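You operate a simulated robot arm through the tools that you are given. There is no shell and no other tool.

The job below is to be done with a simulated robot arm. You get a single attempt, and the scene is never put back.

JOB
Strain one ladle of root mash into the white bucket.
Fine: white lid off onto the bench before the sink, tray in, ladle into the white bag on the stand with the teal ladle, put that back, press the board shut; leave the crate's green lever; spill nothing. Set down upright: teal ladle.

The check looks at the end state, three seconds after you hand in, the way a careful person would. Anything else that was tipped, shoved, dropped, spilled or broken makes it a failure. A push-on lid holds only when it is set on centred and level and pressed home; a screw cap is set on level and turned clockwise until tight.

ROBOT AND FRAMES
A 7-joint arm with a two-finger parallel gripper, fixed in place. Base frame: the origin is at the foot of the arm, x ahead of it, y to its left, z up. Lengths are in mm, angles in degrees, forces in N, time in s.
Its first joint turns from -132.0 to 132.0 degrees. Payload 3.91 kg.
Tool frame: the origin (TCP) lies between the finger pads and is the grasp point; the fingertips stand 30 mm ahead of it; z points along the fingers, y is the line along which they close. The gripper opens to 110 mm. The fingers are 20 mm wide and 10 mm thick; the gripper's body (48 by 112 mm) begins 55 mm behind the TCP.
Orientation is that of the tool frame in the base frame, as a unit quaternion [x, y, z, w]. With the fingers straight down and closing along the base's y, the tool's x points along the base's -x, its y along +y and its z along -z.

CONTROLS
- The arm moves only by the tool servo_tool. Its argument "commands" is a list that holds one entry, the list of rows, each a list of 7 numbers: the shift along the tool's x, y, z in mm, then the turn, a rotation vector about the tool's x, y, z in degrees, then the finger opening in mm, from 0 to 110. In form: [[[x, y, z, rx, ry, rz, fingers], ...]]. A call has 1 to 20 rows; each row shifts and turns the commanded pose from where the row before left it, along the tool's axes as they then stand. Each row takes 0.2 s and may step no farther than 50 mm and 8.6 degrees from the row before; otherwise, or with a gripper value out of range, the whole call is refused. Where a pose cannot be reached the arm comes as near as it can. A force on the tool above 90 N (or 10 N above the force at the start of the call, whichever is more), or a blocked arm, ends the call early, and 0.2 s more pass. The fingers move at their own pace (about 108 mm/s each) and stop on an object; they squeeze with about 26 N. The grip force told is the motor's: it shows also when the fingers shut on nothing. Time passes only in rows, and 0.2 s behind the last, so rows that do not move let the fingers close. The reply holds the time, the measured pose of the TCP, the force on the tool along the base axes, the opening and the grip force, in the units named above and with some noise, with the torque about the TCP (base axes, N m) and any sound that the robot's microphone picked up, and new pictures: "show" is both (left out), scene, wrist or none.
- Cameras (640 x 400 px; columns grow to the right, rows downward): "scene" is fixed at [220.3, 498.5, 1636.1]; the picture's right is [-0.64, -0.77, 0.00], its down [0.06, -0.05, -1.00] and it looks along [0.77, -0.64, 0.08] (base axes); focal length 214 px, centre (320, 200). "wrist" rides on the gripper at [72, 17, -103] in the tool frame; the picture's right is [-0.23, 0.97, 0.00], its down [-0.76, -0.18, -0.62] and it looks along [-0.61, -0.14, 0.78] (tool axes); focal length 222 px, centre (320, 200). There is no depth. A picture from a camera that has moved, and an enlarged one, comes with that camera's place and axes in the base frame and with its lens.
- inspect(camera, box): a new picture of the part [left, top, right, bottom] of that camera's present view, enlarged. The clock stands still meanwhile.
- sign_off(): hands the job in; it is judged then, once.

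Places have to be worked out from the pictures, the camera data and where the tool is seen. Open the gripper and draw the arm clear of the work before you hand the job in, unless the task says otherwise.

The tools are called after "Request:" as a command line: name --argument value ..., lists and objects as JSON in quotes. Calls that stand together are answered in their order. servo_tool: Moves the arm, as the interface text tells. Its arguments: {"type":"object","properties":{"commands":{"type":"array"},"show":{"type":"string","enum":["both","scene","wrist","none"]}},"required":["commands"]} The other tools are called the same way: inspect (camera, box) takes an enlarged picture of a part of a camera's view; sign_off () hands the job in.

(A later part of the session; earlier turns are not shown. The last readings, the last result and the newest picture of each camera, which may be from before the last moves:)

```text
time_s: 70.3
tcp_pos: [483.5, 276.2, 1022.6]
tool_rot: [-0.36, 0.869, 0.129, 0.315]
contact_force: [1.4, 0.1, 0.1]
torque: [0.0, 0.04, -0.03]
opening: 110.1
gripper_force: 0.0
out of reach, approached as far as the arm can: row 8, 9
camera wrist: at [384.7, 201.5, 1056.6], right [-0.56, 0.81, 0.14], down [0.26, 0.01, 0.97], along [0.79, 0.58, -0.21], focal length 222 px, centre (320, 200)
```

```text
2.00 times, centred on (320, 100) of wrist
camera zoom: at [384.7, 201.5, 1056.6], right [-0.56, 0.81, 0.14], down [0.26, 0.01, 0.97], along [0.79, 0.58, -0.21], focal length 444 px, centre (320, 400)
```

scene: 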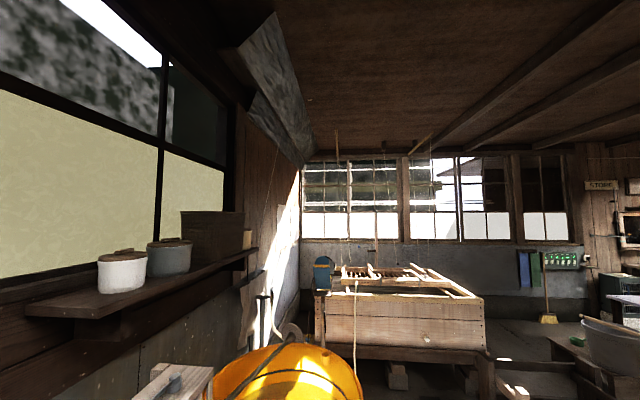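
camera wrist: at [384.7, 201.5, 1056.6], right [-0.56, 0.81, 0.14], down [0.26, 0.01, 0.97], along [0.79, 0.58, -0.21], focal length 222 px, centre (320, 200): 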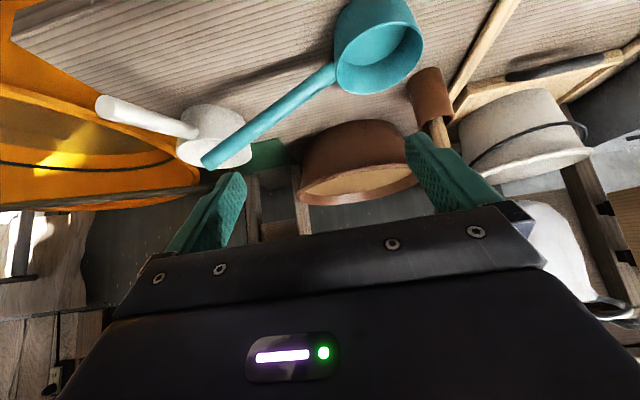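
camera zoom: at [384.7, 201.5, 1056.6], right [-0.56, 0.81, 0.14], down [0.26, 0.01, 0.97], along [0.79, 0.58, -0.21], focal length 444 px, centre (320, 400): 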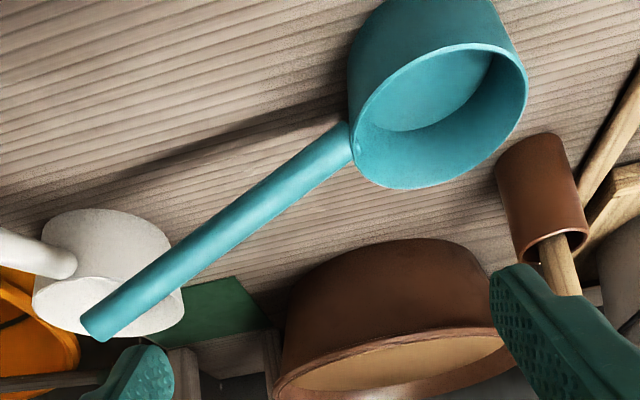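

Ladle geometry: cup centre ≈ (d 641, l −70), rim z≈855, handle rising ≈23° to its tip at (d 660, l −305, z 928); bowl ≈ (d 955, l −113, rim z≈903, radius ≈165). I'll rise, straighten, and yaw the tool 90° counter-clockwise so the handle can be gripped with tool x toward the handle tip.

Request:
servo_tool --commands '[[[-32, 0, -38, 0, 0, 0, 110], [-32, 0, -38, 0, 0, 0, 80], [0, 0, 0, 0, 8, 0, 60], [0, 0, 0, 0, 8, 0, 60], [0, 0, 0, 0, 8, 0, 60], [0, 0, 0, 0, 8, 0, 60], [0, 0, 0, 0, 8, 0, 60], [0, 0, 0, 0, 0, -8.2, 60], [0, 0, 0, 0, 0, -8.2, 60], [0, 0, 0, 0, 0, -8.2, 60], [0, 0, 0, 0, 0, -8.2, 60], [0, 0, 0, 0, 0, -8.2, 60], [0, 0, 0, 0, 0, -8.2, 60], [0, 0, 0, 0, 0, -8.2, 60], [0, 0, 0, 0, 0, -8.2, 60], [0, 0, 0, 0, 0, -8.2, 60], [0, 0, 0, 0, 0, -8.2, 60], [0, 0, 0, 0, 0, -8, 60], [0, 0, 0, 0, 0, 0, 60]]]' --show "both"

```text
time_s: 74.3
tcp_pos: [482.8, 276.3, 1122.1]
tool_rot: [0.924, -0.383, 0.001, 0.001]
contact_force: [-0.6, -0.2, 0.0]
torque: [0.0, 0.0, 0.02]
opening: 60.0
gripper_force: 0.1
camera wrist: at [522.1, 213.1, 1226.3], right [-0.85, -0.53, 0.0], down [-0.41, 0.67, 0.62], along [-0.33, 0.53, -0.78], focal length 222 px, centre (320, 200)
```

scene: 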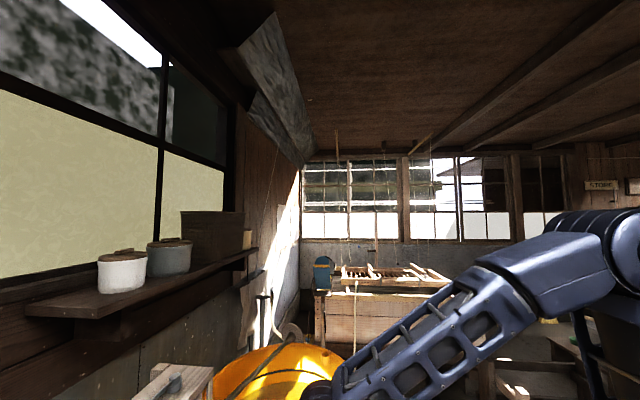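
wrist: 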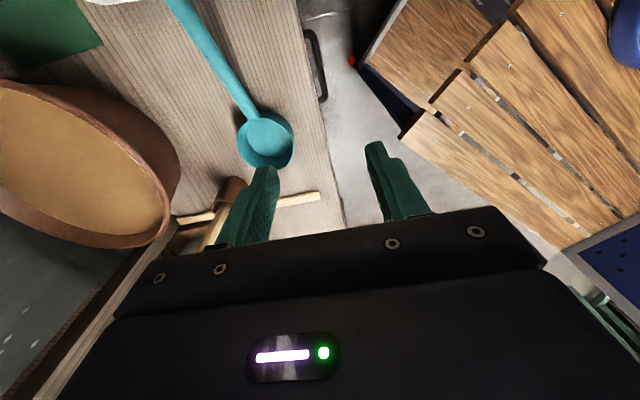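

The yaw is reached. I move above the handle's outer part (d≈657, l≈−266) and look.

Request:
servo_tool --commands '[[[30, -30, 0, 0, 0, 0, 60], [30, -30, 0, 0, 0, 0, 60], [30, -30, 0, 0, 0, 0, 60], [30, -30, 0, 0, 0, 0, 60], [0, 0, 0, 0, 0, 0, 60]]]' --show "wrist"

Request:
inspect --camera "wrist" --box '[160, 0, 480, 200]'

```text
time_s: 75.5
tcp_pos: [652.4, 275.6, 1121.6]
tool_rot: [0.924, -0.384, 0.001, 0.002]
contact_force: [0.1, -0.4, 1.5]
torque: [-0.02, -0.04, -0.01]
opening: 60.3
gripper_force: 0.1
camera wrist: at [691.8, 213.0, 1227.0], right [-0.85, -0.53, 0.0], down [-0.41, 0.67, 0.62], along [-0.33, 0.53, -0.78], focal length 222 px, centre (320, 200)
```

wrist: 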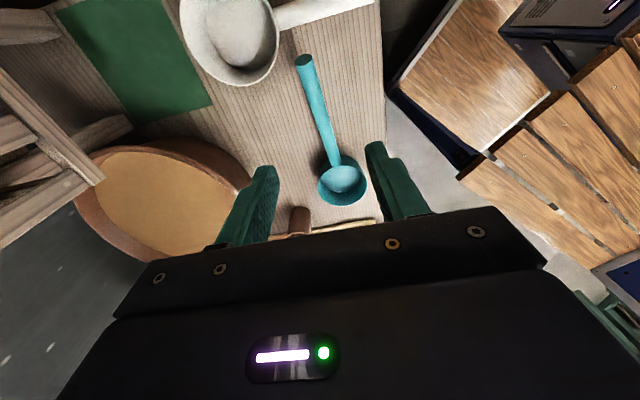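

```text
2.00 times, centred on (320, 100) of wrist
camera zoom: at [691.8, 213.0, 1227.0], right [-0.85, -0.53, 0.0], down [-0.41, 0.67, 0.62], along [-0.33, 0.53, -0.78], focal length 444 px, centre (320, 400)
```

zoom: 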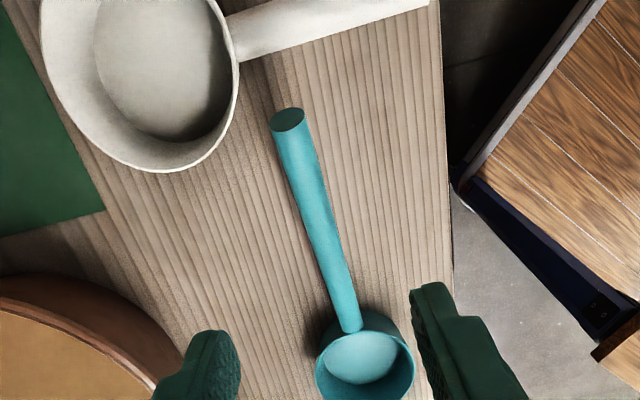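

Handle axis runs at d≈661 from (l −131, z 856) to the tip (l −308, z 928). I tilt the tool 39° toward the cup and go to a point 110 mm back along the approach.

Request:
servo_tool --commands '[[[0, 0, 0, 0, -7.8, 0, 60], [0, 0, 0, 0, -7.8, 0, 60], [0, 0, 0, 0, -7.8, 0, 60], [0, 0, 0, 0, -7.8, 0, 60], [0, 0, 0, 0, -7.8, 0, 60], [43, -2, 19, 0, 0, 0, 60], [43, -2, 19, 0, 0, 0, 60], [43, -2, 19, 0, 0, 0, 60], [0, 0, 0, 0, 0, 0, 60]]]' --show "wrist"

Request:
inspect --camera "wrist" --box '[160, 0, 480, 200]'

```text
time_s: 77.5
tcp_pos: [704.1, 234.5, 994.9]
tool_rot: [0.871, -0.361, -0.308, -0.127]
contact_force: [0.7, 0.0, 0.5]
torque: [-0.01, -0.02, -0.02]
opening: 59.9
gripper_force: 0.1
camera wrist: at [776.9, 136.7, 1031.6], right [-0.81, -0.56, 0.14], down [-0.02, 0.27, 0.96], along [-0.58, 0.78, -0.23], focal length 222 px, centre (320, 200)
```

wrist: 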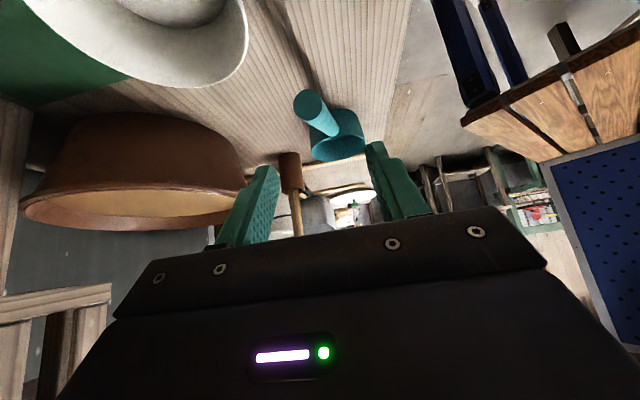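

```text
2.00 times, centred on (320, 100) of wrist
camera zoom: at [776.9, 136.7, 1031.6], right [-0.81, -0.56, 0.14], down [-0.02, 0.27, 0.96], along [-0.58, 0.78, -0.23], focal length 444 px, centre (320, 400)
```

zoom: 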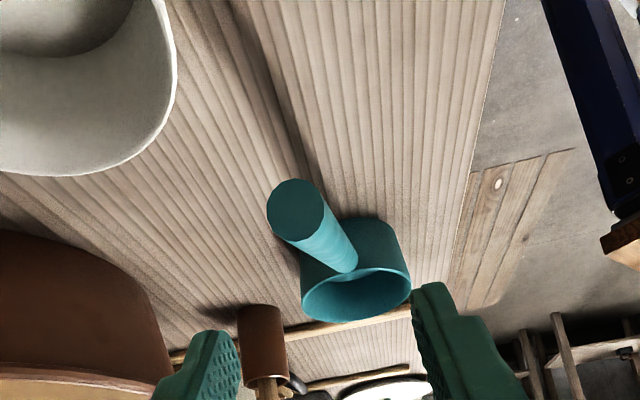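

The handle tip is right on the approach line. I advance about 106 mm along the tool axis around the handle.

Request:
servo_tool --commands '[[[1, 0, 30, 0, 0, 0, 60], [1, 0, 30, 0, 0, 0, 60], [1, 0, 25, 0, 0, 0, 60], [0, 0, 14, 0, 0, 0, 60], [0, 0, 7, 0, 0, 0, 60], [0, 0, 0, 0, 0, 0, 60]]]' --show "wrist"

Request:
inspect --camera "wrist" --box '[200, 80, 440, 230]'

```text
time_s: 78.9
tcp_pos: [657.0, 279.4, 910.8]
tool_rot: [0.871, -0.361, -0.308, -0.127]
contact_force: [0.3, -0.1, -0.4]
torque: [0.0, -0.02, -0.04]
opening: 60.1
gripper_force: 0.1
camera wrist: at [730.7, 181.7, 947.5], right [-0.81, -0.56, 0.14], down [-0.02, 0.27, 0.96], along [-0.58, 0.78, -0.23], focal length 222 px, centre (320, 200)
```

wrist: 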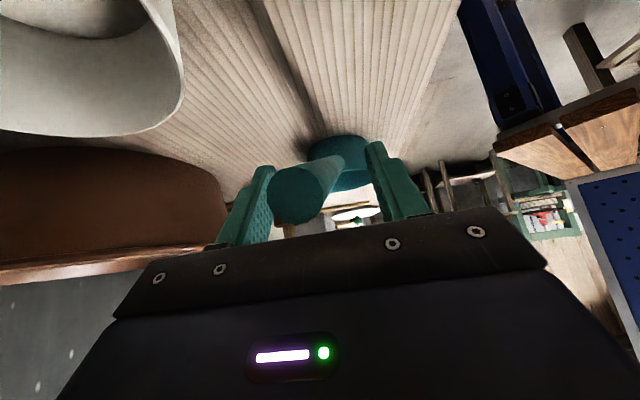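

```text
2.67 times, centred on (320, 155) of wrist
camera zoom: at [730.7, 181.7, 947.5], right [-0.81, -0.56, 0.14], down [-0.02, 0.27, 0.96], along [-0.58, 0.78, -0.23], focal length 592 px, centre (320, 320)
```

zoom: 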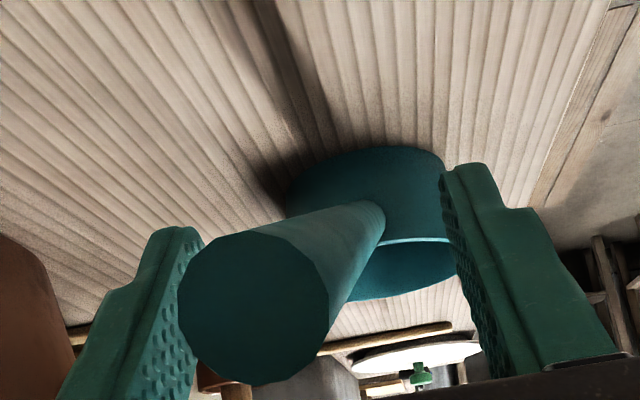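

The handle is between the fingers and within a few mm of centre. I close.

Request:
servo_tool --commands '[[[0, -2, 0, 0, 0, 0, 40], [0, 0, 0, 0, 0, 0, 30], [0, 0, 0, 0, 0, 0, 20], [0, 0, 0, 0, 0, 0, 0], [0, 0, 0, 0, 0, 0, 0]]]' --show "wrist"

Request:
inspect --camera "wrist" --box '[200, 80, 440, 230]'

```text
time_s: 80.1
tcp_pos: [658.7, 281.7, 911.2]
tool_rot: [0.871, -0.361, -0.308, -0.126]
contact_force: [-0.2, 0.9, 0.8]
torque: [0.2, 0.06, -0.16]
opening: 21.5
gripper_force: 25.9
camera wrist: at [732.4, 183.1, 947.9], right [-0.81, -0.56, 0.14], down [-0.02, 0.27, 0.96], along [-0.58, 0.78, -0.23], focal length 222 px, centre (320, 200)
```

wrist: 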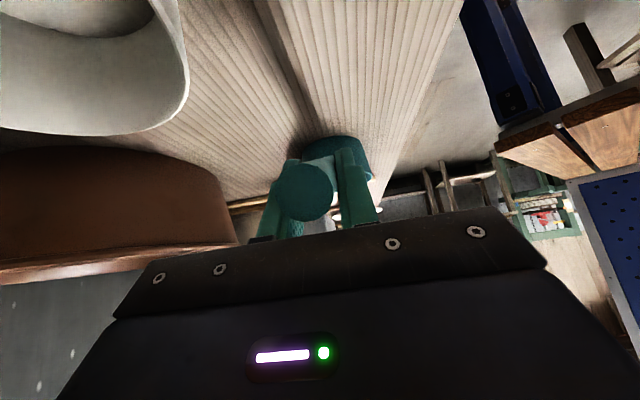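

```text
2.67 times, centred on (320, 155) of wrist
camera zoom: at [732.4, 183.1, 947.9], right [-0.81, -0.56, 0.14], down [-0.02, 0.27, 0.96], along [-0.58, 0.78, -0.23], focal length 592 px, centre (320, 320)
```

zoom: 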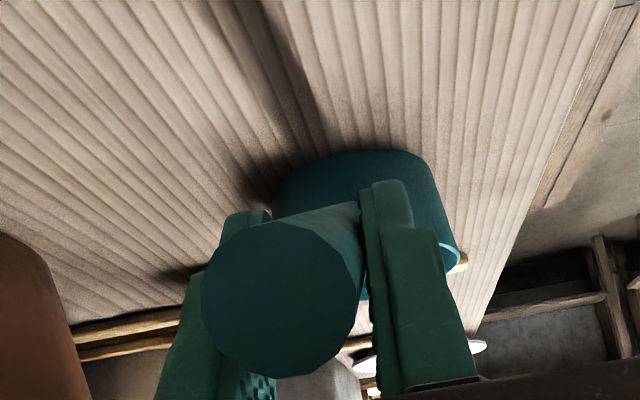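

Handle gripped at 21.5 mm. I lift straight up slowly and check for droop.

Request:
servo_tool --commands '[[[-1.9, 0, -2.3, 0, 0, 0, 0], [-3.8, 0, -4.7, 0, 0, 0, 0], [-6.3, 0, -7.8, 0, 0, 0, 0], [-6.3, 0, -7.8, 0, 0, 0, 0], [-6.3, 0, -7.8, 0, 0, 0, 0], [-6.3, 0, -7.8, 0, 0, 0, 0], [0, 0, 0, 0, 0, 0, 0]]]' --show "wrist"

Request:
inspect --camera "wrist" --box '[200, 80, 440, 230]'

```text
time_s: 81.7
tcp_pos: [658.4, 280.9, 960.7]
tool_rot: [0.871, -0.362, -0.308, -0.127]
contact_force: [-0.5, -0.2, -2.0]
torque: [-0.19, -0.21, -0.02]
opening: 21.5
gripper_force: 26.2
camera wrist: at [732.7, 182.9, 997.2], right [-0.81, -0.56, 0.14], down [-0.02, 0.27, 0.96], along [-0.58, 0.78, -0.23], focal length 222 px, centre (320, 200)
```

wrist: 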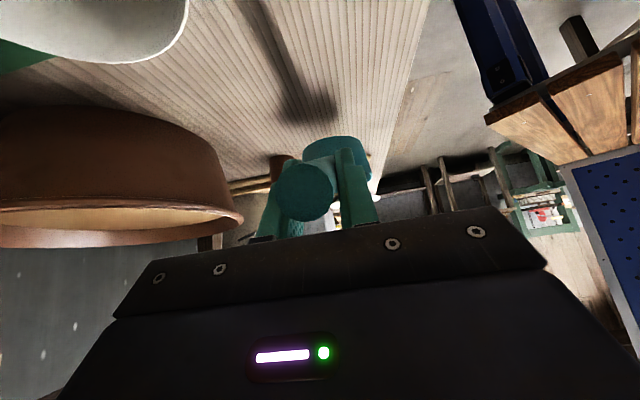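

```text
2.67 times, centred on (320, 155) of wrist
camera zoom: at [732.7, 182.9, 997.2], right [-0.81, -0.56, 0.14], down [-0.02, 0.27, 0.96], along [-0.58, 0.78, -0.23], focal length 592 px, centre (320, 320)
```

zoom: 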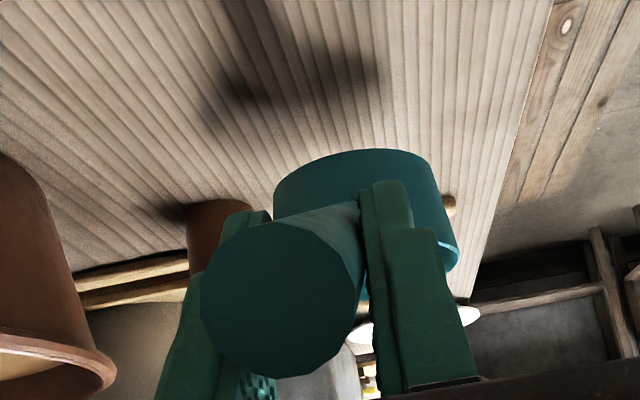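

Held firmly (2 N, no droop). I raise another 120 mm and then swing the ladle 90° clockwise so the cup points away toward the bowl side.

Request:
servo_tool --commands '[[[-6, 0, -7.5, 0, 0, 0, 0], [-12.6, 0, -15.5, 0, 0, 0, 0], [-12.6, 0, -15.5, 0, 0, 0, 0], [-12.6, 0, -15.5, 0, 0, 0, 0], [-12.6, 0, -15.5, 0, 0, 0, 0], [-12.6, 0, -15.5, 0, 0, 0, 0], [-6, 0, -7.5, 0, 0, 0, 0], [0, 0, 0, 2.5, 0, 3.1, 0], [0, 0, 0, 5, 0, 6.2, 0], [0, 0, 0, 5, 0, 6.2, 0], [0, 0, 0, 5, 0, 6.2, 0], [0, 0, 0, 5, 0, 6.2, 0], [0, 0, 0, 5, 0, 6.2, 0], [0, 0, 0, 5, 0, 6.2, 0], [0, 0, 0, 0, 0, 0, 0]]]' --show "wrist"

```text
time_s: 84.9
tcp_pos: [658.3, 280.6, 1079.6]
tool_rot: [-0.625, 0.706, 0.22, 0.248]
contact_force: [0.3, 0.5, -1.8]
torque: [-0.24, 0.04, -0.01]
opening: 21.4
gripper_force: 25.6
camera wrist: at [627.0, 162.9, 1116.2], right [-0.95, 0.29, 0.14], down [0.2, 0.18, 0.96], along [0.26, 0.94, -0.23], focal length 222 px, centre (320, 200)
```

wrist: 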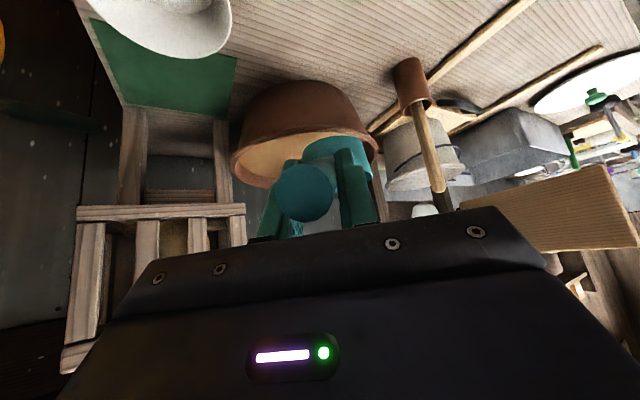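

Halfway through the swing. I finish the remaining ~38°.

Request:
servo_tool --commands '[[[0, 0, 0, 5, 0, 6.2, 0], [0, 0, 0, 5, 0, 6.2, 0], [0, 0, 0, 5, 0, 6.2, 0], [0, 0, 0, 5, 0, 6.2, 0], [0, 0, 0, 4, 0, 5, 0], [0, 0, 0, 0, 0, 0, 0]]]' --show "wrist"

Request:
inspect --camera "wrist" --box '[160, 0, 480, 220]'

```text
time_s: 86.3
tcp_pos: [658.5, 281.8, 1079.3]
tool_rot: [-0.36, 0.872, 0.128, 0.307]
contact_force: [-0.1, 0.7, -1.4]
torque: [-0.16, 0.18, -0.03]
opening: 21.3
gripper_force: 25.8
camera wrist: at [560.3, 207.9, 1116.7], right [-0.56, 0.82, 0.14], down [0.27, 0.02, 0.96], along [0.78, 0.58, -0.23], focal length 222 px, centre (320, 200)
```

wrist: 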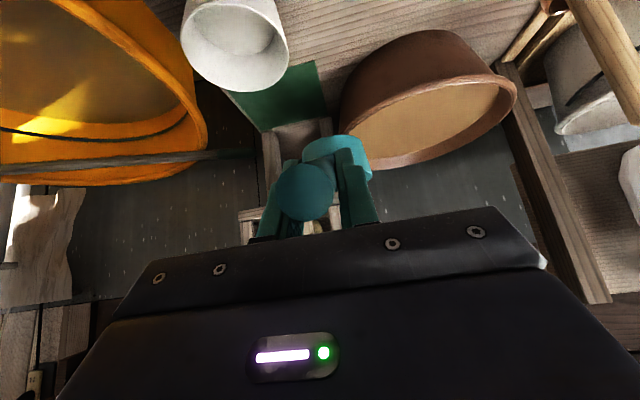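

```text
1.82 times, centred on (320, 110) of wrist
camera zoom: at [560.3, 207.9, 1116.7], right [-0.56, 0.82, 0.14], down [0.27, 0.02, 0.96], along [0.78, 0.58, -0.23], focal length 404 px, centre (320, 364)
```

zoom: 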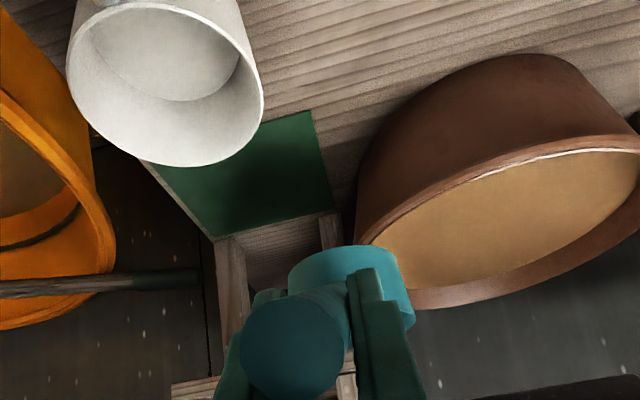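

The ladle now points along +d. I carry it over the bowl at this height (cup ≈ d 980, l −100) and then look again.

Request:
servo_tool --commands '[[[-6, 10, 5, 0, 0, 0, 0], [-12, 20, 9.6, 0, 0, 0, 0], [-12, 20, 9.6, 0, 0, 0, 0], [-12, 20, 9.6, 0, 0, 0, 0], [-12, 20, 9.6, 0, 0, 0, 0], [-12, 20, 9.6, 0, 0, 0, 0], [-12, 20, 9.6, 0, 0, 0, 0], [-10, 15, 8, 0, 0, 0, 0], [-6, 10, 5, 0, 0, 0, 0], [0, 0, 0, 0, 0, 0, 0]]]' --show "wrist"

Request:
inspect --camera "wrist" --box '[160, 0, 480, 220]'

```text
time_s: 88.5
tcp_pos: [634.8, 476.2, 1079.8]
tool_rot: [-0.359, 0.872, 0.127, 0.306]
contact_force: [0.1, -0.3, -1.6]
torque: [-0.2, 0.19, 0.0]
opening: 21.5
gripper_force: 25.7
camera wrist: at [536.8, 402.7, 1116.6], right [-0.56, 0.81, 0.14], down [0.27, 0.02, 0.96], along [0.78, 0.58, -0.23], focal length 222 px, centre (320, 200)
```

wrist: 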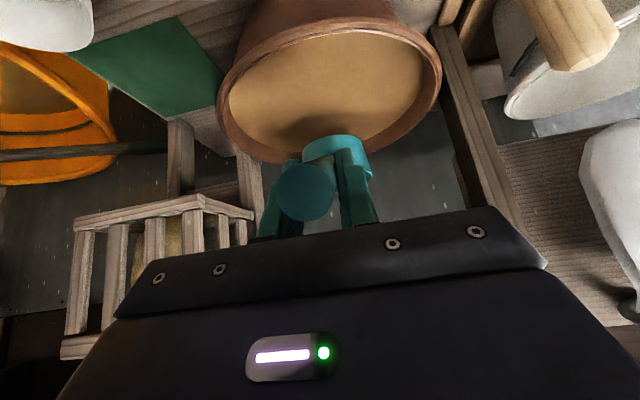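

```text
1.82 times, centred on (320, 110) of wrist
camera zoom: at [536.8, 402.7, 1116.6], right [-0.56, 0.81, 0.14], down [0.27, 0.02, 0.96], along [0.78, 0.58, -0.23], focal length 404 px, centre (320, 364)
```

zoom: 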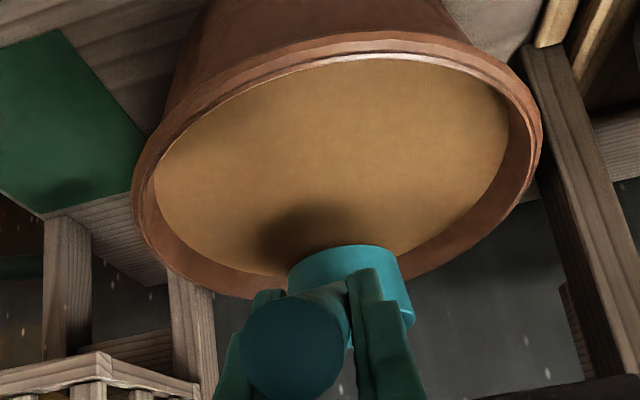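

Bowl rim ≈ z 910, centre ≈ (d 990, l −106), mash level ≈ z 893. I pitch the cup 5° nose-down, move to cup centre d≈1022 and lower to just above the mash to check.

Request:
servo_tool --commands '[[[0, 0, 0, 0, 5, 0, 0], [-13.6, -1.7, 9.1, 0, 0, 0, 0], [-13.6, -1.7, 9.1, 0, 0, 0, 0], [-13.6, -1.7, 9.1, 0, 0, 0, 0], [5, 0, 7.5, 0, 0, 0, 0], [9.7, 0, 14.5, 0, 0, 0, 0], [9.7, 0, 14.5, 0, 0, 0, 0], [5, 0, 7.5, 0, 0, 0, 0], [0, 0, 0, 0, 0, 0, 0]]]' --show "wrist"

Request:
inspect --camera "wrist" --box '[200, 20, 480, 200]'

```text
time_s: 90.5
tcp_pos: [672.0, 507.5, 1026.0]
tool_rot: [-0.364, 0.885, 0.112, 0.268]
contact_force: [-0.6, 0.3, -1.9]
torque: [-0.17, 0.19, 0.03]
opening: 21.5
gripper_force: 25.8
camera wrist: at [577.2, 436.6, 1073.9], right [-0.55, 0.82, 0.13], down [0.33, 0.08, 0.94], along [0.77, 0.56, -0.31], focal length 222 px, centre (320, 200)
```

wrist: 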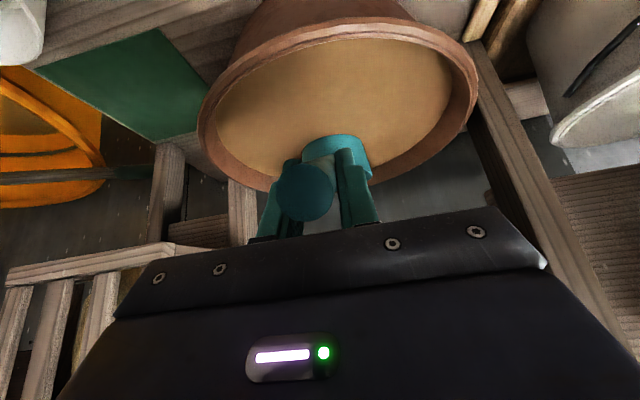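

```text
2.22 times, centred on (340, 110) of wrist
camera zoom: at [577.2, 436.6, 1073.9], right [-0.55, 0.82, 0.13], down [0.33, 0.08, 0.94], along [0.77, 0.56, -0.31], focal length 494 px, centre (276, 400)
```

zoom: 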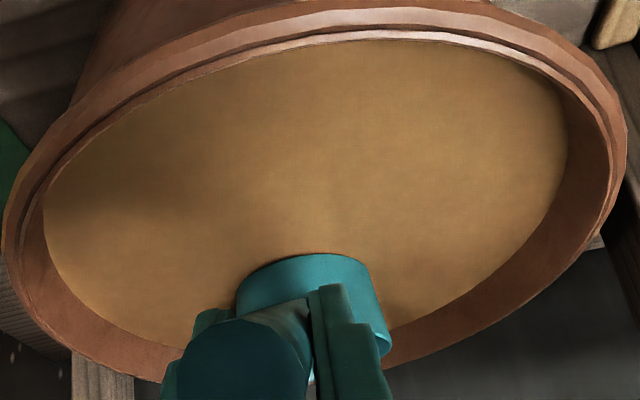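

The cup is just above the mash inside the bowl. I shift 10 mm farther in and lower 45 mm into the mash.

Request:
servo_tool --commands '[[[-8.3, 0, 5.6, 0, 0, 0, 0], [3.3, 0, 5, 0, 0, 0, 0], [4.4, 0, 6.6, 0, 0, 0, 0], [4.4, 0, 6.6, 0, 0, 0, 0], [4.4, 0, 6.6, 0, 0, 0, 0], [4.4, 0, 6.6, 0, 0, 0, 0], [4.4, 0, 6.6, 0, 0, 0, 0], [0, 0, 0, 0, 0, 0, 0]]]' --show "wrist"

Request:
inspect --camera "wrist" --box '[200, 20, 480, 200]'

```text
time_s: 92.3
tcp_pos: [679.8, 515.0, 981.7]
tool_rot: [-0.366, 0.884, 0.112, 0.268]
contact_force: [0.4, -0.1, -2.0]
torque: [-0.17, 0.17, 0.02]
opening: 21.4
gripper_force: 25.7
camera wrist: at [584.3, 443.7, 1028.6], right [-0.55, 0.82, 0.13], down [0.33, 0.08, 0.94], along [0.77, 0.56, -0.31], focal length 222 px, centre (320, 200)
```

wrist: 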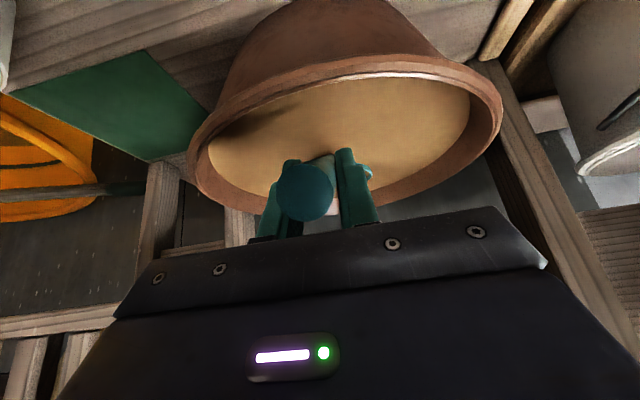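

```text
2.22 times, centred on (340, 110) of wrist
camera zoom: at [584.3, 443.7, 1028.6], right [-0.55, 0.82, 0.13], down [0.33, 0.08, 0.94], along [0.77, 0.56, -0.31], focal length 494 px, centre (276, 400)
```

zoom: 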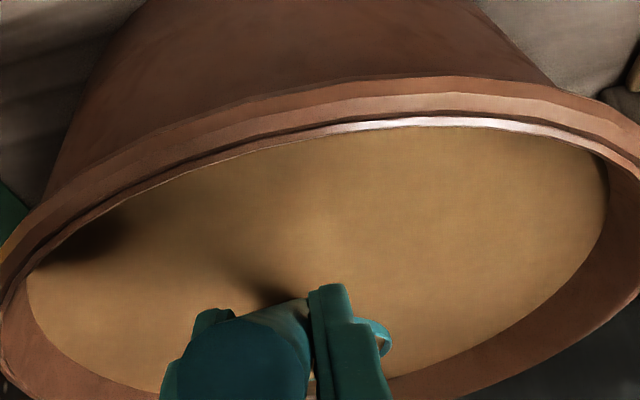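

The cup is mostly immersed; its lip still shows at the right. I lower another 15 mm.

Request:
servo_tool --commands '[[[2.8, 0, 4.2, 0, 0, 0, 0], [2.8, 0, 4.2, 0, 0, 0, 0], [2.8, 0, 4.2, 0, 0, 0, 0], [0, 0, 0, 0, 0, 0, 0]]]' --show "wrist"

Request:
inspect --camera "wrist" --box '[260, 90, 440, 210]'

```text
time_s: 93.3
tcp_pos: [679.7, 514.8, 966.7]
tool_rot: [-0.366, 0.884, 0.113, 0.269]
contact_force: [-0.2, -0.1, -3.9]
torque: [-0.41, 0.46, 0.01]
opening: 21.8
gripper_force: 25.8
camera wrist: at [584.5, 443.3, 1013.1], right [-0.55, 0.82, 0.13], down [0.33, 0.08, 0.94], along [0.77, 0.56, -0.31], focal length 222 px, centre (320, 200)
```

wrist: 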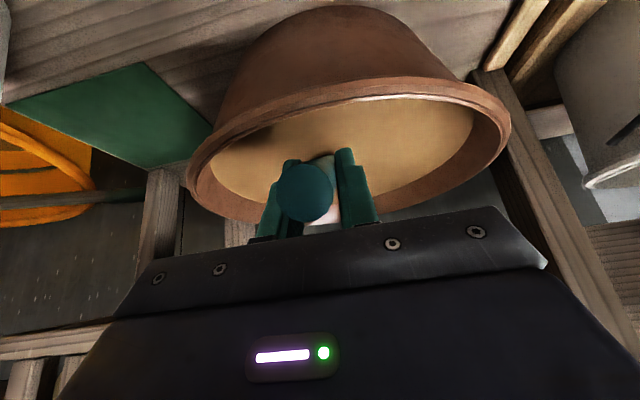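

```text
3.33 times, centred on (350, 150) of wrist
camera zoom: at [584.5, 443.3, 1013.1], right [-0.55, 0.82, 0.13], down [0.33, 0.08, 0.94], along [0.77, 0.56, -0.31], focal length 740 px, centre (220, 367)
```

zoom: 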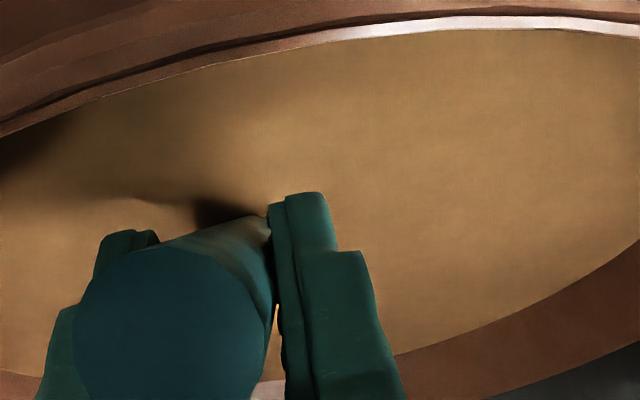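

The cup is submerged and the load rose from 2 to 3.9 N: it has filled. I level it back and lift gently.

Request:
servo_tool --commands '[[[0, 0, 0, 0, -1.2, 0, 0], [0, 0, 0, 0, -1.3, 0, 0], [0, 0, 0, 0, -1.3, 0, 0], [0, 0, 0, 0, -1.2, 0, 0], [-1.3, 0, -1.6, 0, 0, 0, 0], [-2.5, 0, -3.1, 0, 0, 0, 0], [-3.8, 0, -4.7, 0, 0, 0, 0], [-3.8, 0, -4.7, 0, 0, 0, 0], [-3.8, 0, -4.7, 0, 0, 0, 0], [-3.8, 0, -4.7, 0, 0, 0, 0], [-3.8, 0, -4.7, 0, 0, 0, 0], [-2.5, 0, -3.1, 0, 0, 0, 0], [0, 0, 0, 0, 0, 0, 0]]]' --show "wrist"

Request:
inspect --camera "wrist" --box '[260, 90, 440, 210]'

```text
time_s: 96.1
tcp_pos: [680.3, 514.8, 1006.7]
tool_rot: [-0.36, 0.872, 0.127, 0.306]
contact_force: [0.5, 0.4, -3.4]
torque: [-0.4, 0.43, -0.02]
opening: 21.6
gripper_force: 26.2
camera wrist: at [582.3, 441.3, 1043.5], right [-0.56, 0.81, 0.14], down [0.27, 0.02, 0.96], along [0.78, 0.58, -0.23], focal length 222 px, centre (320, 200)
```

wrist: 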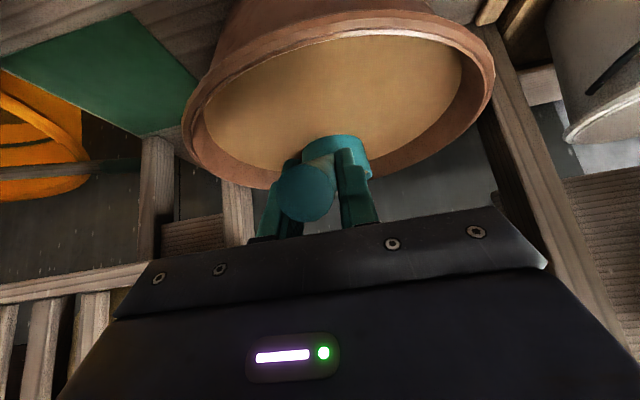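

```text
3.33 times, centred on (350, 150) of wrist
camera zoom: at [582.3, 441.3, 1043.5], right [-0.56, 0.81, 0.14], down [0.27, 0.02, 0.96], along [0.78, 0.58, -0.23], focal length 740 px, centre (220, 367)
```

zoom: 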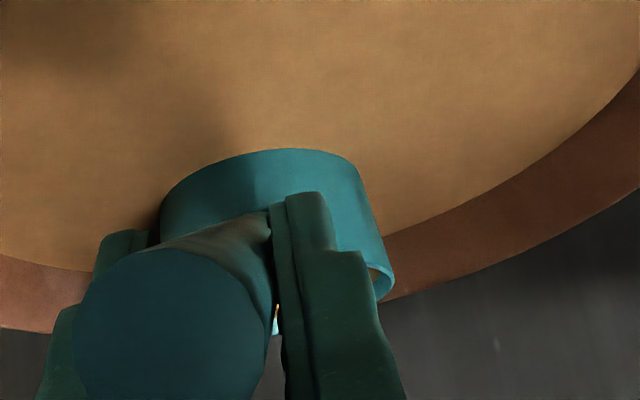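

The load holds with no droop and the cup is level. I raise it smoothly, staying level.

Request:
servo_tool --commands '[[[-1.9, 0, -2.3, 0, 0, 0, 0], [-3.8, 0, -4.7, 0, 0, 0, 0], [-6.3, 0, -7.8, 0, 0, 0, 0], [-8.8, 0, -10.9, 0, 0, 0, 0], [-10, 0, -12.5, 0, 0, 0, 0], [-10, 0, -12.5, 0, 0, 0, 0], [-10, 0, -12.5, 0, 0, 0, 0], [-10, 0, -12.5, 0, 0, 0, 0], [-10, 0, -12.5, 0, 0, 0, 0], [-10, 0, -12.5, 0, 0, 0, 0], [-10, 0, -12.5, 0, 0, 0, 0], [-10, 0, -12.5, 0, 0, 0, 0], [-10, 0, -12.5, 0, 0, 0, 0], [-10, 0, -12.5, 0, 0, 0, 0], [-7.5, 0, -9.4, 0, 0, 0, 0], [-5, 0, -6.2, 0, 0, 0, 0], [-2.5, 0, -3.1, 0, 0, 0, 0], [0, 0, 0, 0, 0, 0, 0]]]' --show "wrist"

Request:
inspect --camera "wrist" --box '[160, 20, 480, 220]'

```text
time_s: 99.9
tcp_pos: [680.6, 515.7, 1225.2]
tool_rot: [-0.36, 0.872, 0.127, 0.307]
contact_force: [0.8, -0.1, -2.8]
torque: [-0.43, 0.43, -0.03]
opening: 21.4
gripper_force: 25.9
camera wrist: at [582.3, 440.6, 1260.4], right [-0.56, 0.81, 0.14], down [0.27, 0.02, 0.96], along [0.78, 0.58, -0.23], focal length 222 px, centre (320, 200)
```

wrist: 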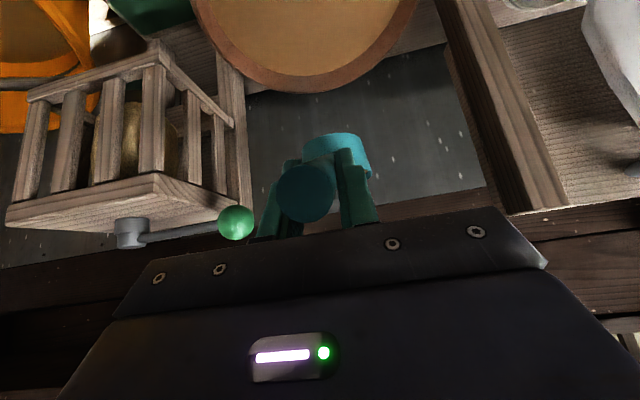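

```text
2.00 times, centred on (320, 120) of wrist
camera zoom: at [582.3, 440.6, 1260.4], right [-0.56, 0.81, 0.14], down [0.27, 0.02, 0.96], along [0.78, 0.58, -0.23], focal length 444 px, centre (320, 360)
```

zoom: 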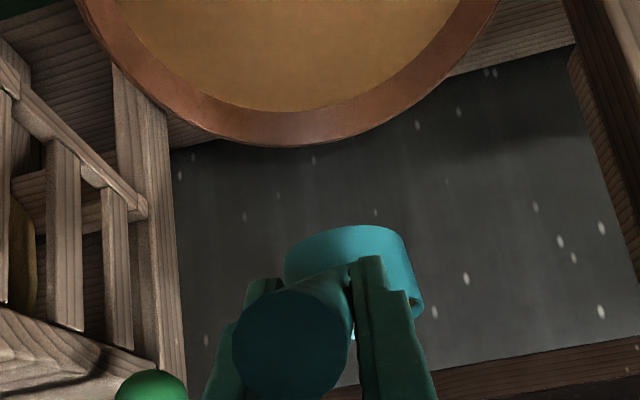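

Steady. I continue up to z≈1370, then translate right and a little back, toward the bag.

Request:
servo_tool --commands '[[[-2.5, 0, -3.1, 0, 0, 0, 0], [-6.3, 0, -7.8, 0, 0, 0, 0], [-10, 0, -12.5, 0, 0, 0, 0], [-10, 0, -12.5, 0, 0, 0, 0], [-10, 0, -12.5, 0, 0, 0, 0], [-10, 0, -12.5, 0, 0, 0, 0], [-10, 0, -12.5, 0, 0, 0, 0], [-10, 0, -12.5, 0, 0, 0, 0], [-10, 0, -12.5, 0, 0, 0, 0], [-7.5, 0, -9.4, 0, 0, 0, 0], [-4.4, 0, -5.5, 0, 0, 0, 0], [0, 0, 0, 0, 0, 0, 0]]]' --show "none"

Request:
servo_tool --commands '[[[1, 4, -0.8, 0, 0, 0, 0], [2, 8, -1.6, 0, 0, 0, 0], [3, 13, -2.5, 0, 0, 0, 0], [4, 16, -3.2, 0, 0, 0, 0], [4.6, 18, -3.7, 0, 0, 0, 0], [4.6, 18, -3.7, 0, 0, 0, 0], [4.6, 18, -3.7, 0, 0, 0, 0], [4.6, 18, -3.7, 0, 0, 0, 0], [4.6, 18, -3.7, 0, 0, 0, 0], [4.6, 18, -3.7, 0, 0, 0, 0], [4.6, 18, -3.7, 0, 0, 0, 0], [4.6, 18, -3.7, 0, 0, 0, 0], [4.6, 18, -3.7, 0, 0, 0, 0], [4.6, 18, -3.7, 0, 0, 0, 0], [4, 16, -3.2, 0, 0, 0, 0], [3.5, 13, -2.8, 0, 0, 0, 0], [2.5, 9, -2, 0, 0, 0, 0], [1.5, 5, -1.2, 0, 0, 0, 0], [0, 0, 0, 0, 0, 0, 0]]]' --show "wrist"

Request:
inspect --camera "wrist" --box '[160, 20, 480, 220]'

```text
time_s: 102.5
tcp_pos: [680.0, 514.5, 1370.2]
tool_rot: [-0.361, 0.871, 0.127, 0.307]
contact_force: [-0.2, -0.1, -3.7]
torque: [-0.39, 0.42, 0.0]
opening: 21.5
gripper_force: 26.0
```

```text
time_s: 106.5
tcp_pos: [431.2, 641.0, 1369.2]
tool_rot: [-0.36, 0.872, 0.127, 0.307]
contact_force: [-0.4, 0.8, -3.9]
torque: [-0.42, 0.46, -0.02]
opening: 21.6
gripper_force: 26.1
camera wrist: at [333.9, 566.4, 1405.5], right [-0.56, 0.81, 0.14], down [0.27, 0.02, 0.96], along [0.78, 0.58, -0.23], focal length 222 px, centre (320, 200)
```

wrist: 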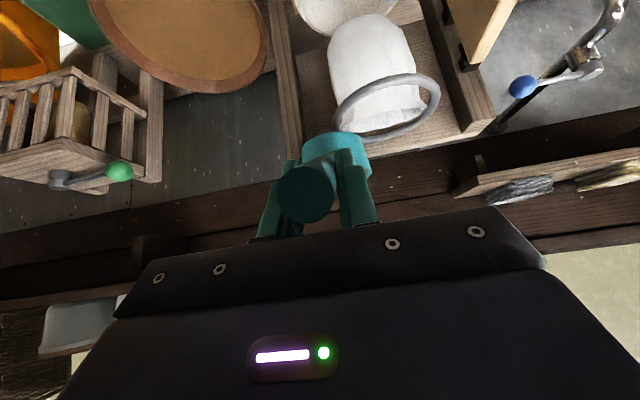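

```text
2.00 times, centred on (320, 120) of wrist
camera zoom: at [333.9, 566.4, 1405.5], right [-0.56, 0.81, 0.14], down [0.27, 0.02, 0.96], along [0.78, 0.58, -0.23], focal length 444 px, centre (320, 360)
```

zoom: 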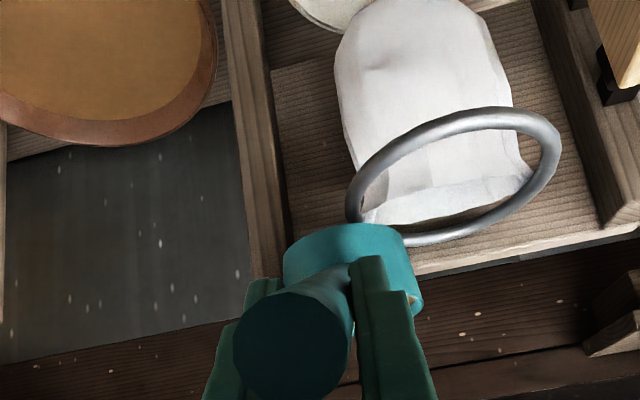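

The ring is clear in view: centre ≈ (d 942, l 234, z 1220), radius ≈ 73. I zoom in on the bag mouth.

Request:
inspect --camera "wrist" --box '[310, 50, 460, 150]'

Request:
inspect --camera "wrist" --box '[270, 110, 400, 200]'

```text
4.00 times, centred on (385, 100) of wrist
camera zoom: at [333.9, 566.4, 1405.5], right [-0.56, 0.81, 0.14], down [0.27, 0.02, 0.96], along [0.78, 0.58, -0.23], focal length 888 px, centre (60, 600)
```

zoom: 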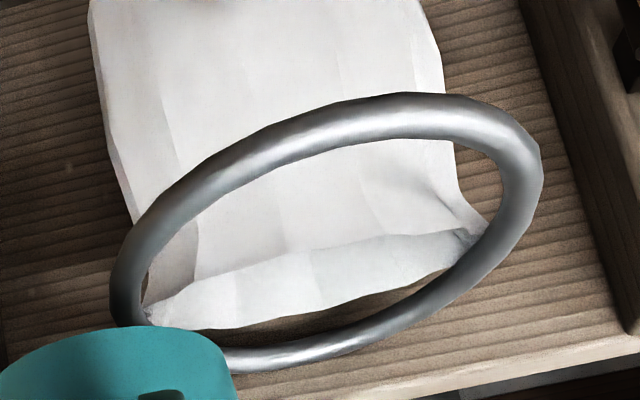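

```text
4.44 times, centred on (335, 155) of wrist
camera zoom: at [333.9, 566.4, 1405.5], right [-0.56, 0.81, 0.14], down [0.27, 0.02, 0.96], along [0.78, 0.58, -0.23], focal length 987 px, centre (253, 400)
```

zoom: 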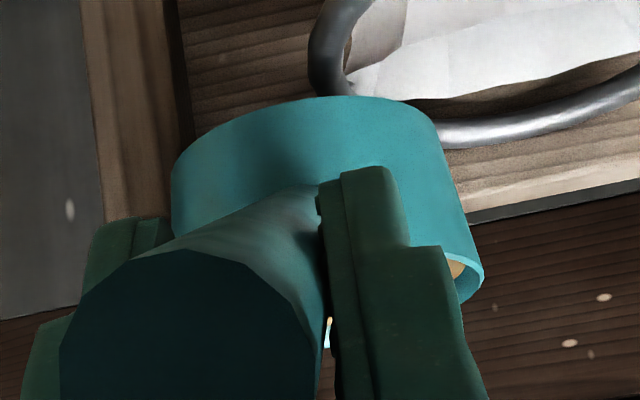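

The bag mouth shape isn't certain from this angle. I raise 100 mm to look more steeply into the ring.

Request:
servo_tool --commands '[[[-3, 4, -3.7, 0, 0, 0, 0], [-6.3, 8, -7.8, 0, 0, 0, 0], [-9, 10, -11, 0, 0, 0, 0], [-10, 10, -12.5, 0, 0, 0, 0], [-10, 10, -12.5, 0, 0, 0, 0], [-10, 8, -12.5, 0, 0, 0, 0], [-8, 6, -10, 0, 0, 0, 0], [-5, 3, -6.2, 0, 0, 0, 0], [-2, 0, -2.5, 0, 0, 0, 0], [0, 0, 0, 0, 0, 0, 0]]]' --show "wrist"

Request:
inspect --camera "wrist" --box '[280, 10, 430, 110]'

```text
time_s: 108.7
tcp_pos: [390.0, 681.3, 1471.0]
tool_rot: [-0.36, 0.872, 0.127, 0.307]
contact_force: [0.4, -0.5, -3.9]
torque: [-0.41, 0.47, -0.04]
opening: 21.5
gripper_force: 26.2
camera wrist: at [292.3, 607.9, 1506.9], right [-0.56, 0.81, 0.14], down [0.27, 0.02, 0.96], along [0.78, 0.58, -0.23], focal length 222 px, centre (320, 200)
```

wrist: 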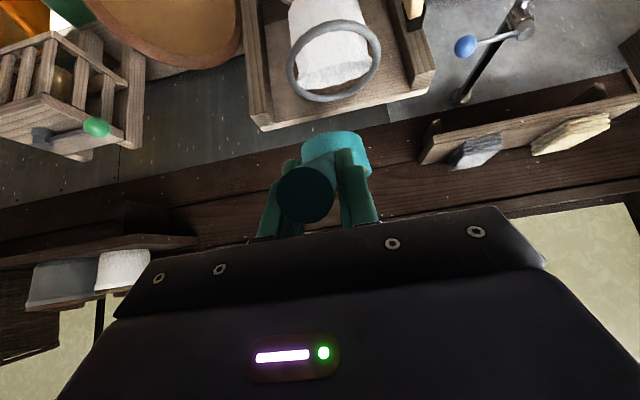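

```text
4.00 times, centred on (355, 60) of wrist
camera zoom: at [292.3, 607.9, 1506.9], right [-0.56, 0.81, 0.14], down [0.27, 0.02, 0.96], along [0.78, 0.58, -0.23], focal length 888 px, centre (180, 760)
```

zoom: 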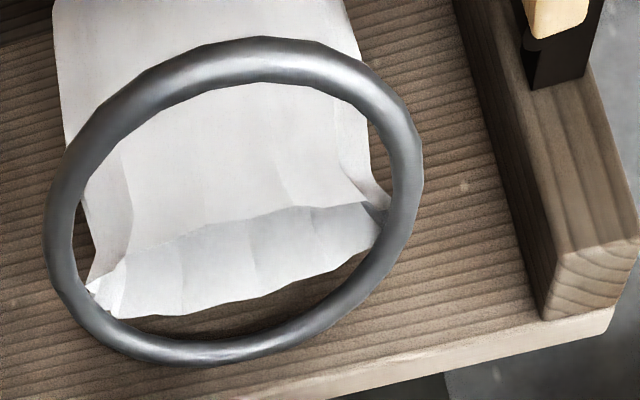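

Now it's clear: the bag's open mouth is a slot about 126 mm wide in l (168–294) and only ≈48 mm deep in d (937–985), centre ≈ (d 958, l 232, z 1220). To pour with the lip's chord mostly along l, I first yaw the level ladle 60° counter-clockwise, slowly.

Request:
servo_tool --commands '[[[0, 0, 0, -1.25, 0, -1.56, 0], [0, 0, 0, -2.5, 0, -3.12, 0], [0, 0, 0, -2.5, 0, -3.12, 0], [0, 0, 0, -2.5, 0, -3.12, 0], [0, 0, 0, -2.5, 0, -3.12, 0], [0, 0, 0, -2.5, 0, -3.12, 0], [0, 0, 0, -2.5, 0, -3.12, 0], [0, 0, 0, -2.5, 0, -3.12, 0], [0, 0, 0, -2.5, 0, -3.12, 0], [0, 0, 0, -2.5, 0, -3.12, 0], [0, 0, 0, -2.5, 0, -3.12, 0], [0, 0, 0, -2.5, 0, -3.12, 0], [0, 0, 0, -2.5, 0, -3.12, 0], [0, 0, 0, -2.5, 0, -3.12, 0], [0, 0, 0, -2.5, 0, -3.12, 0], [0, 0, 0, -1.25, 0, -1.56, 0], [0, 0, 0, 0, 0, 0, 0]]]' --show "wrist"

```text
time_s: 112.3
tcp_pos: [389.9, 681.1, 1470.3]
tool_rot: [0.748, -0.574, -0.264, -0.203]
contact_force: [-0.2, 0.1, -3.4]
torque: [-0.63, -0.15, 0.03]
opening: 21.4
gripper_force: 26.2
camera wrist: at [405.1, 560.1, 1506.6], right [-0.99, -0.08, 0.14], down [0.12, 0.24, 0.96], along [-0.11, 0.97, -0.23], focal length 222 px, centre (320, 200)
```

wrist: 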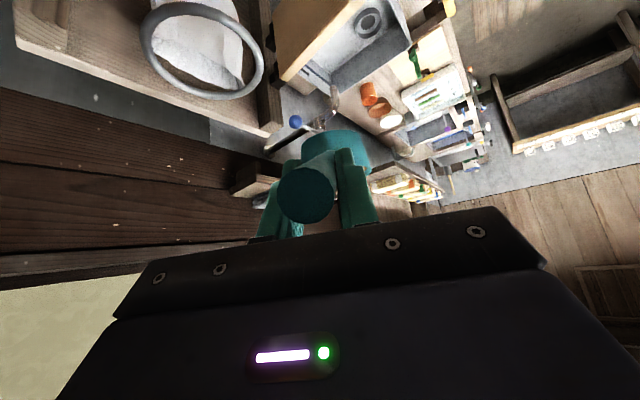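

Yaw is exactly 60°. I translate so that the tipping lip will be over the mouth, still high.

Request:
servo_tool --commands '[[[1.9, -4.3, -1.6, 0, 0, 0, 0], [3.9, -8.7, -3.1, 0, 0, 0, 0], [5.4, -12.1, -4.4, 0, 0, 0, 0], [6.2, -13.9, -5, 0, 0, 0, 0], [6.2, -13.9, -5, 0, 0, 0, 0], [6.2, -13.9, -5, 0, 0, 0, 0], [5.4, -12.1, -4.4, 0, 0, 0, 0], [3.9, -8.7, -3.1, 0, 0, 0, 0], [3, -6.7, -2.4, 0, 0, 0, 0], [0, 0, 0, 0, 0, 0, 0], [2.5, 0, 3.1, 0, 0, 0, 0], [5, 0, 6.2, 0, 0, 0, 0], [7.5, 0, 9.3, 0, 0, 0, 0], [7.5, 0, 9.3, 0, 0, 0, 0], [5, 0, 6.2, 0, 0, 0, 0], [2.5, 0, 3.1, 0, 0, 0, 0], [0, 0, 0, 0, 0, 0, 0]]]' --show "wrist"

Request:
inspect --camera "wrist" --box '[200, 20, 440, 180]'

```text
time_s: 115.9
tcp_pos: [494.7, 654.4, 1421.8]
tool_rot: [0.748, -0.575, -0.262, -0.204]
contact_force: [-0.1, 0.2, -3.3]
torque: [-0.6, -0.14, -0.01]
opening: 21.3
gripper_force: 26.2
camera wrist: at [510.1, 532.2, 1458.4], right [-0.99, -0.08, 0.14], down [0.12, 0.24, 0.96], along [-0.11, 0.97, -0.23], focal length 222 px, centre (320, 200)
```

wrist: 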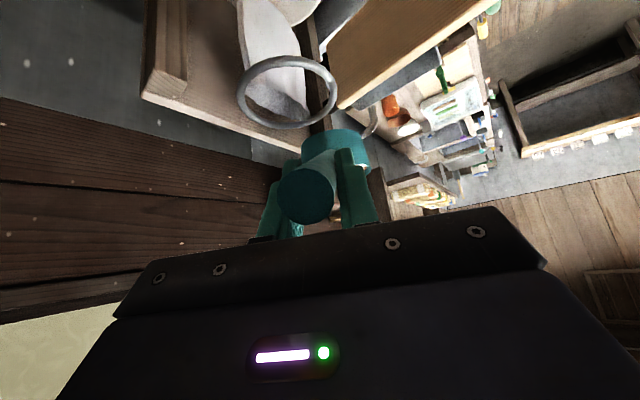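

```text
2.50 times, centred on (320, 100) of wrist
camera zoom: at [510.1, 532.2, 1458.4], right [-0.99, -0.08, 0.14], down [0.12, 0.24, 0.96], along [-0.11, 0.97, -0.23], focal length 555 px, centre (320, 450)
```

zoom: 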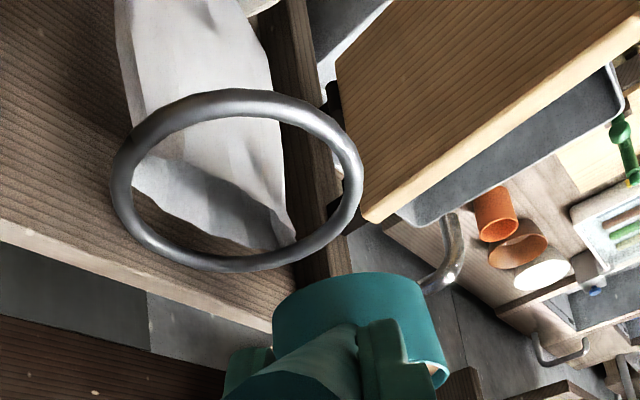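

The slot is confirmed from this side too (d 941–990). The cup hangs correctly in front; I lower to pouring height z≈1368.

Request:
servo_tool --commands '[[[2.5, 0, 3.1, 0, 0, 0, 0], [5, 0, 6.2, 0, 0, 0, 0], [7.5, 0, 9.3, 0, 0, 0, 0], [7.5, 0, 9.3, 0, 0, 0, 0], [6.3, 0, 7.8, 0, 0, 0, 0], [3.8, 0, 4.7, 0, 0, 0, 0], [1.3, 0, 1.6, 0, 0, 0, 0], [0, 0, 0, 0, 0, 0, 0]]]' --show "both"

Request:
inspect --camera "wrist" --box '[200, 40, 440, 200]'

```text
time_s: 117.7
tcp_pos: [496.0, 652.9, 1368.5]
tool_rot: [0.747, -0.575, -0.263, -0.204]
contact_force: [-0.1, 0.1, -3.4]
torque: [-0.56, -0.09, 0.02]
opening: 21.6
gripper_force: 26.3
camera wrist: at [510.4, 531.7, 1404.8], right [-0.99, -0.08, 0.14], down [0.12, 0.24, 0.96], along [-0.11, 0.97, -0.23], focal length 222 px, centre (320, 200)
```

scene: 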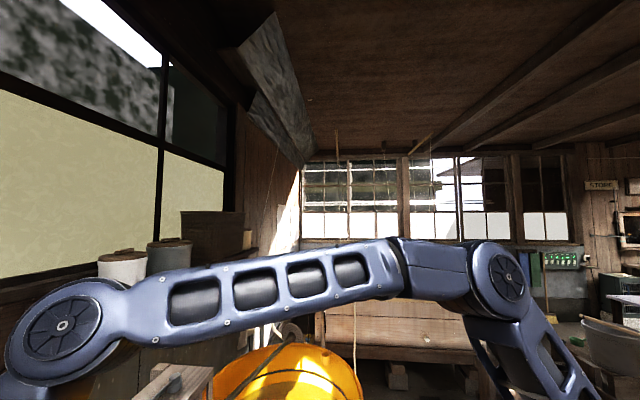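
wrist: 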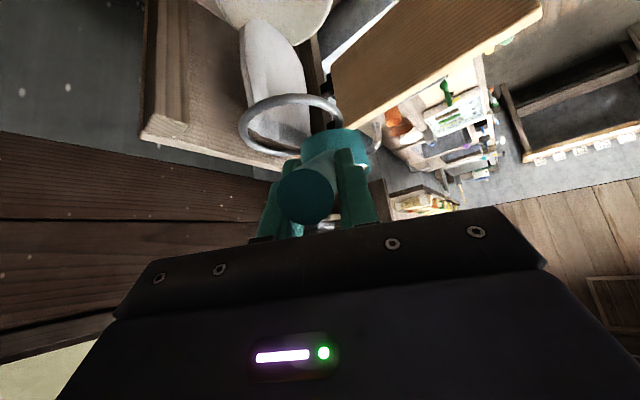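

```text
2.50 times, centred on (320, 120) of wrist
camera zoom: at [510.4, 531.7, 1404.8], right [-0.99, -0.08, 0.14], down [0.12, 0.24, 0.96], along [-0.11, 0.97, -0.23], focal length 555 px, centre (320, 400)
```

zoom: 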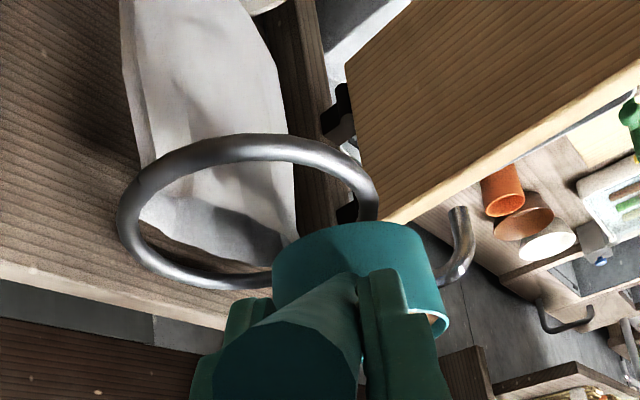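

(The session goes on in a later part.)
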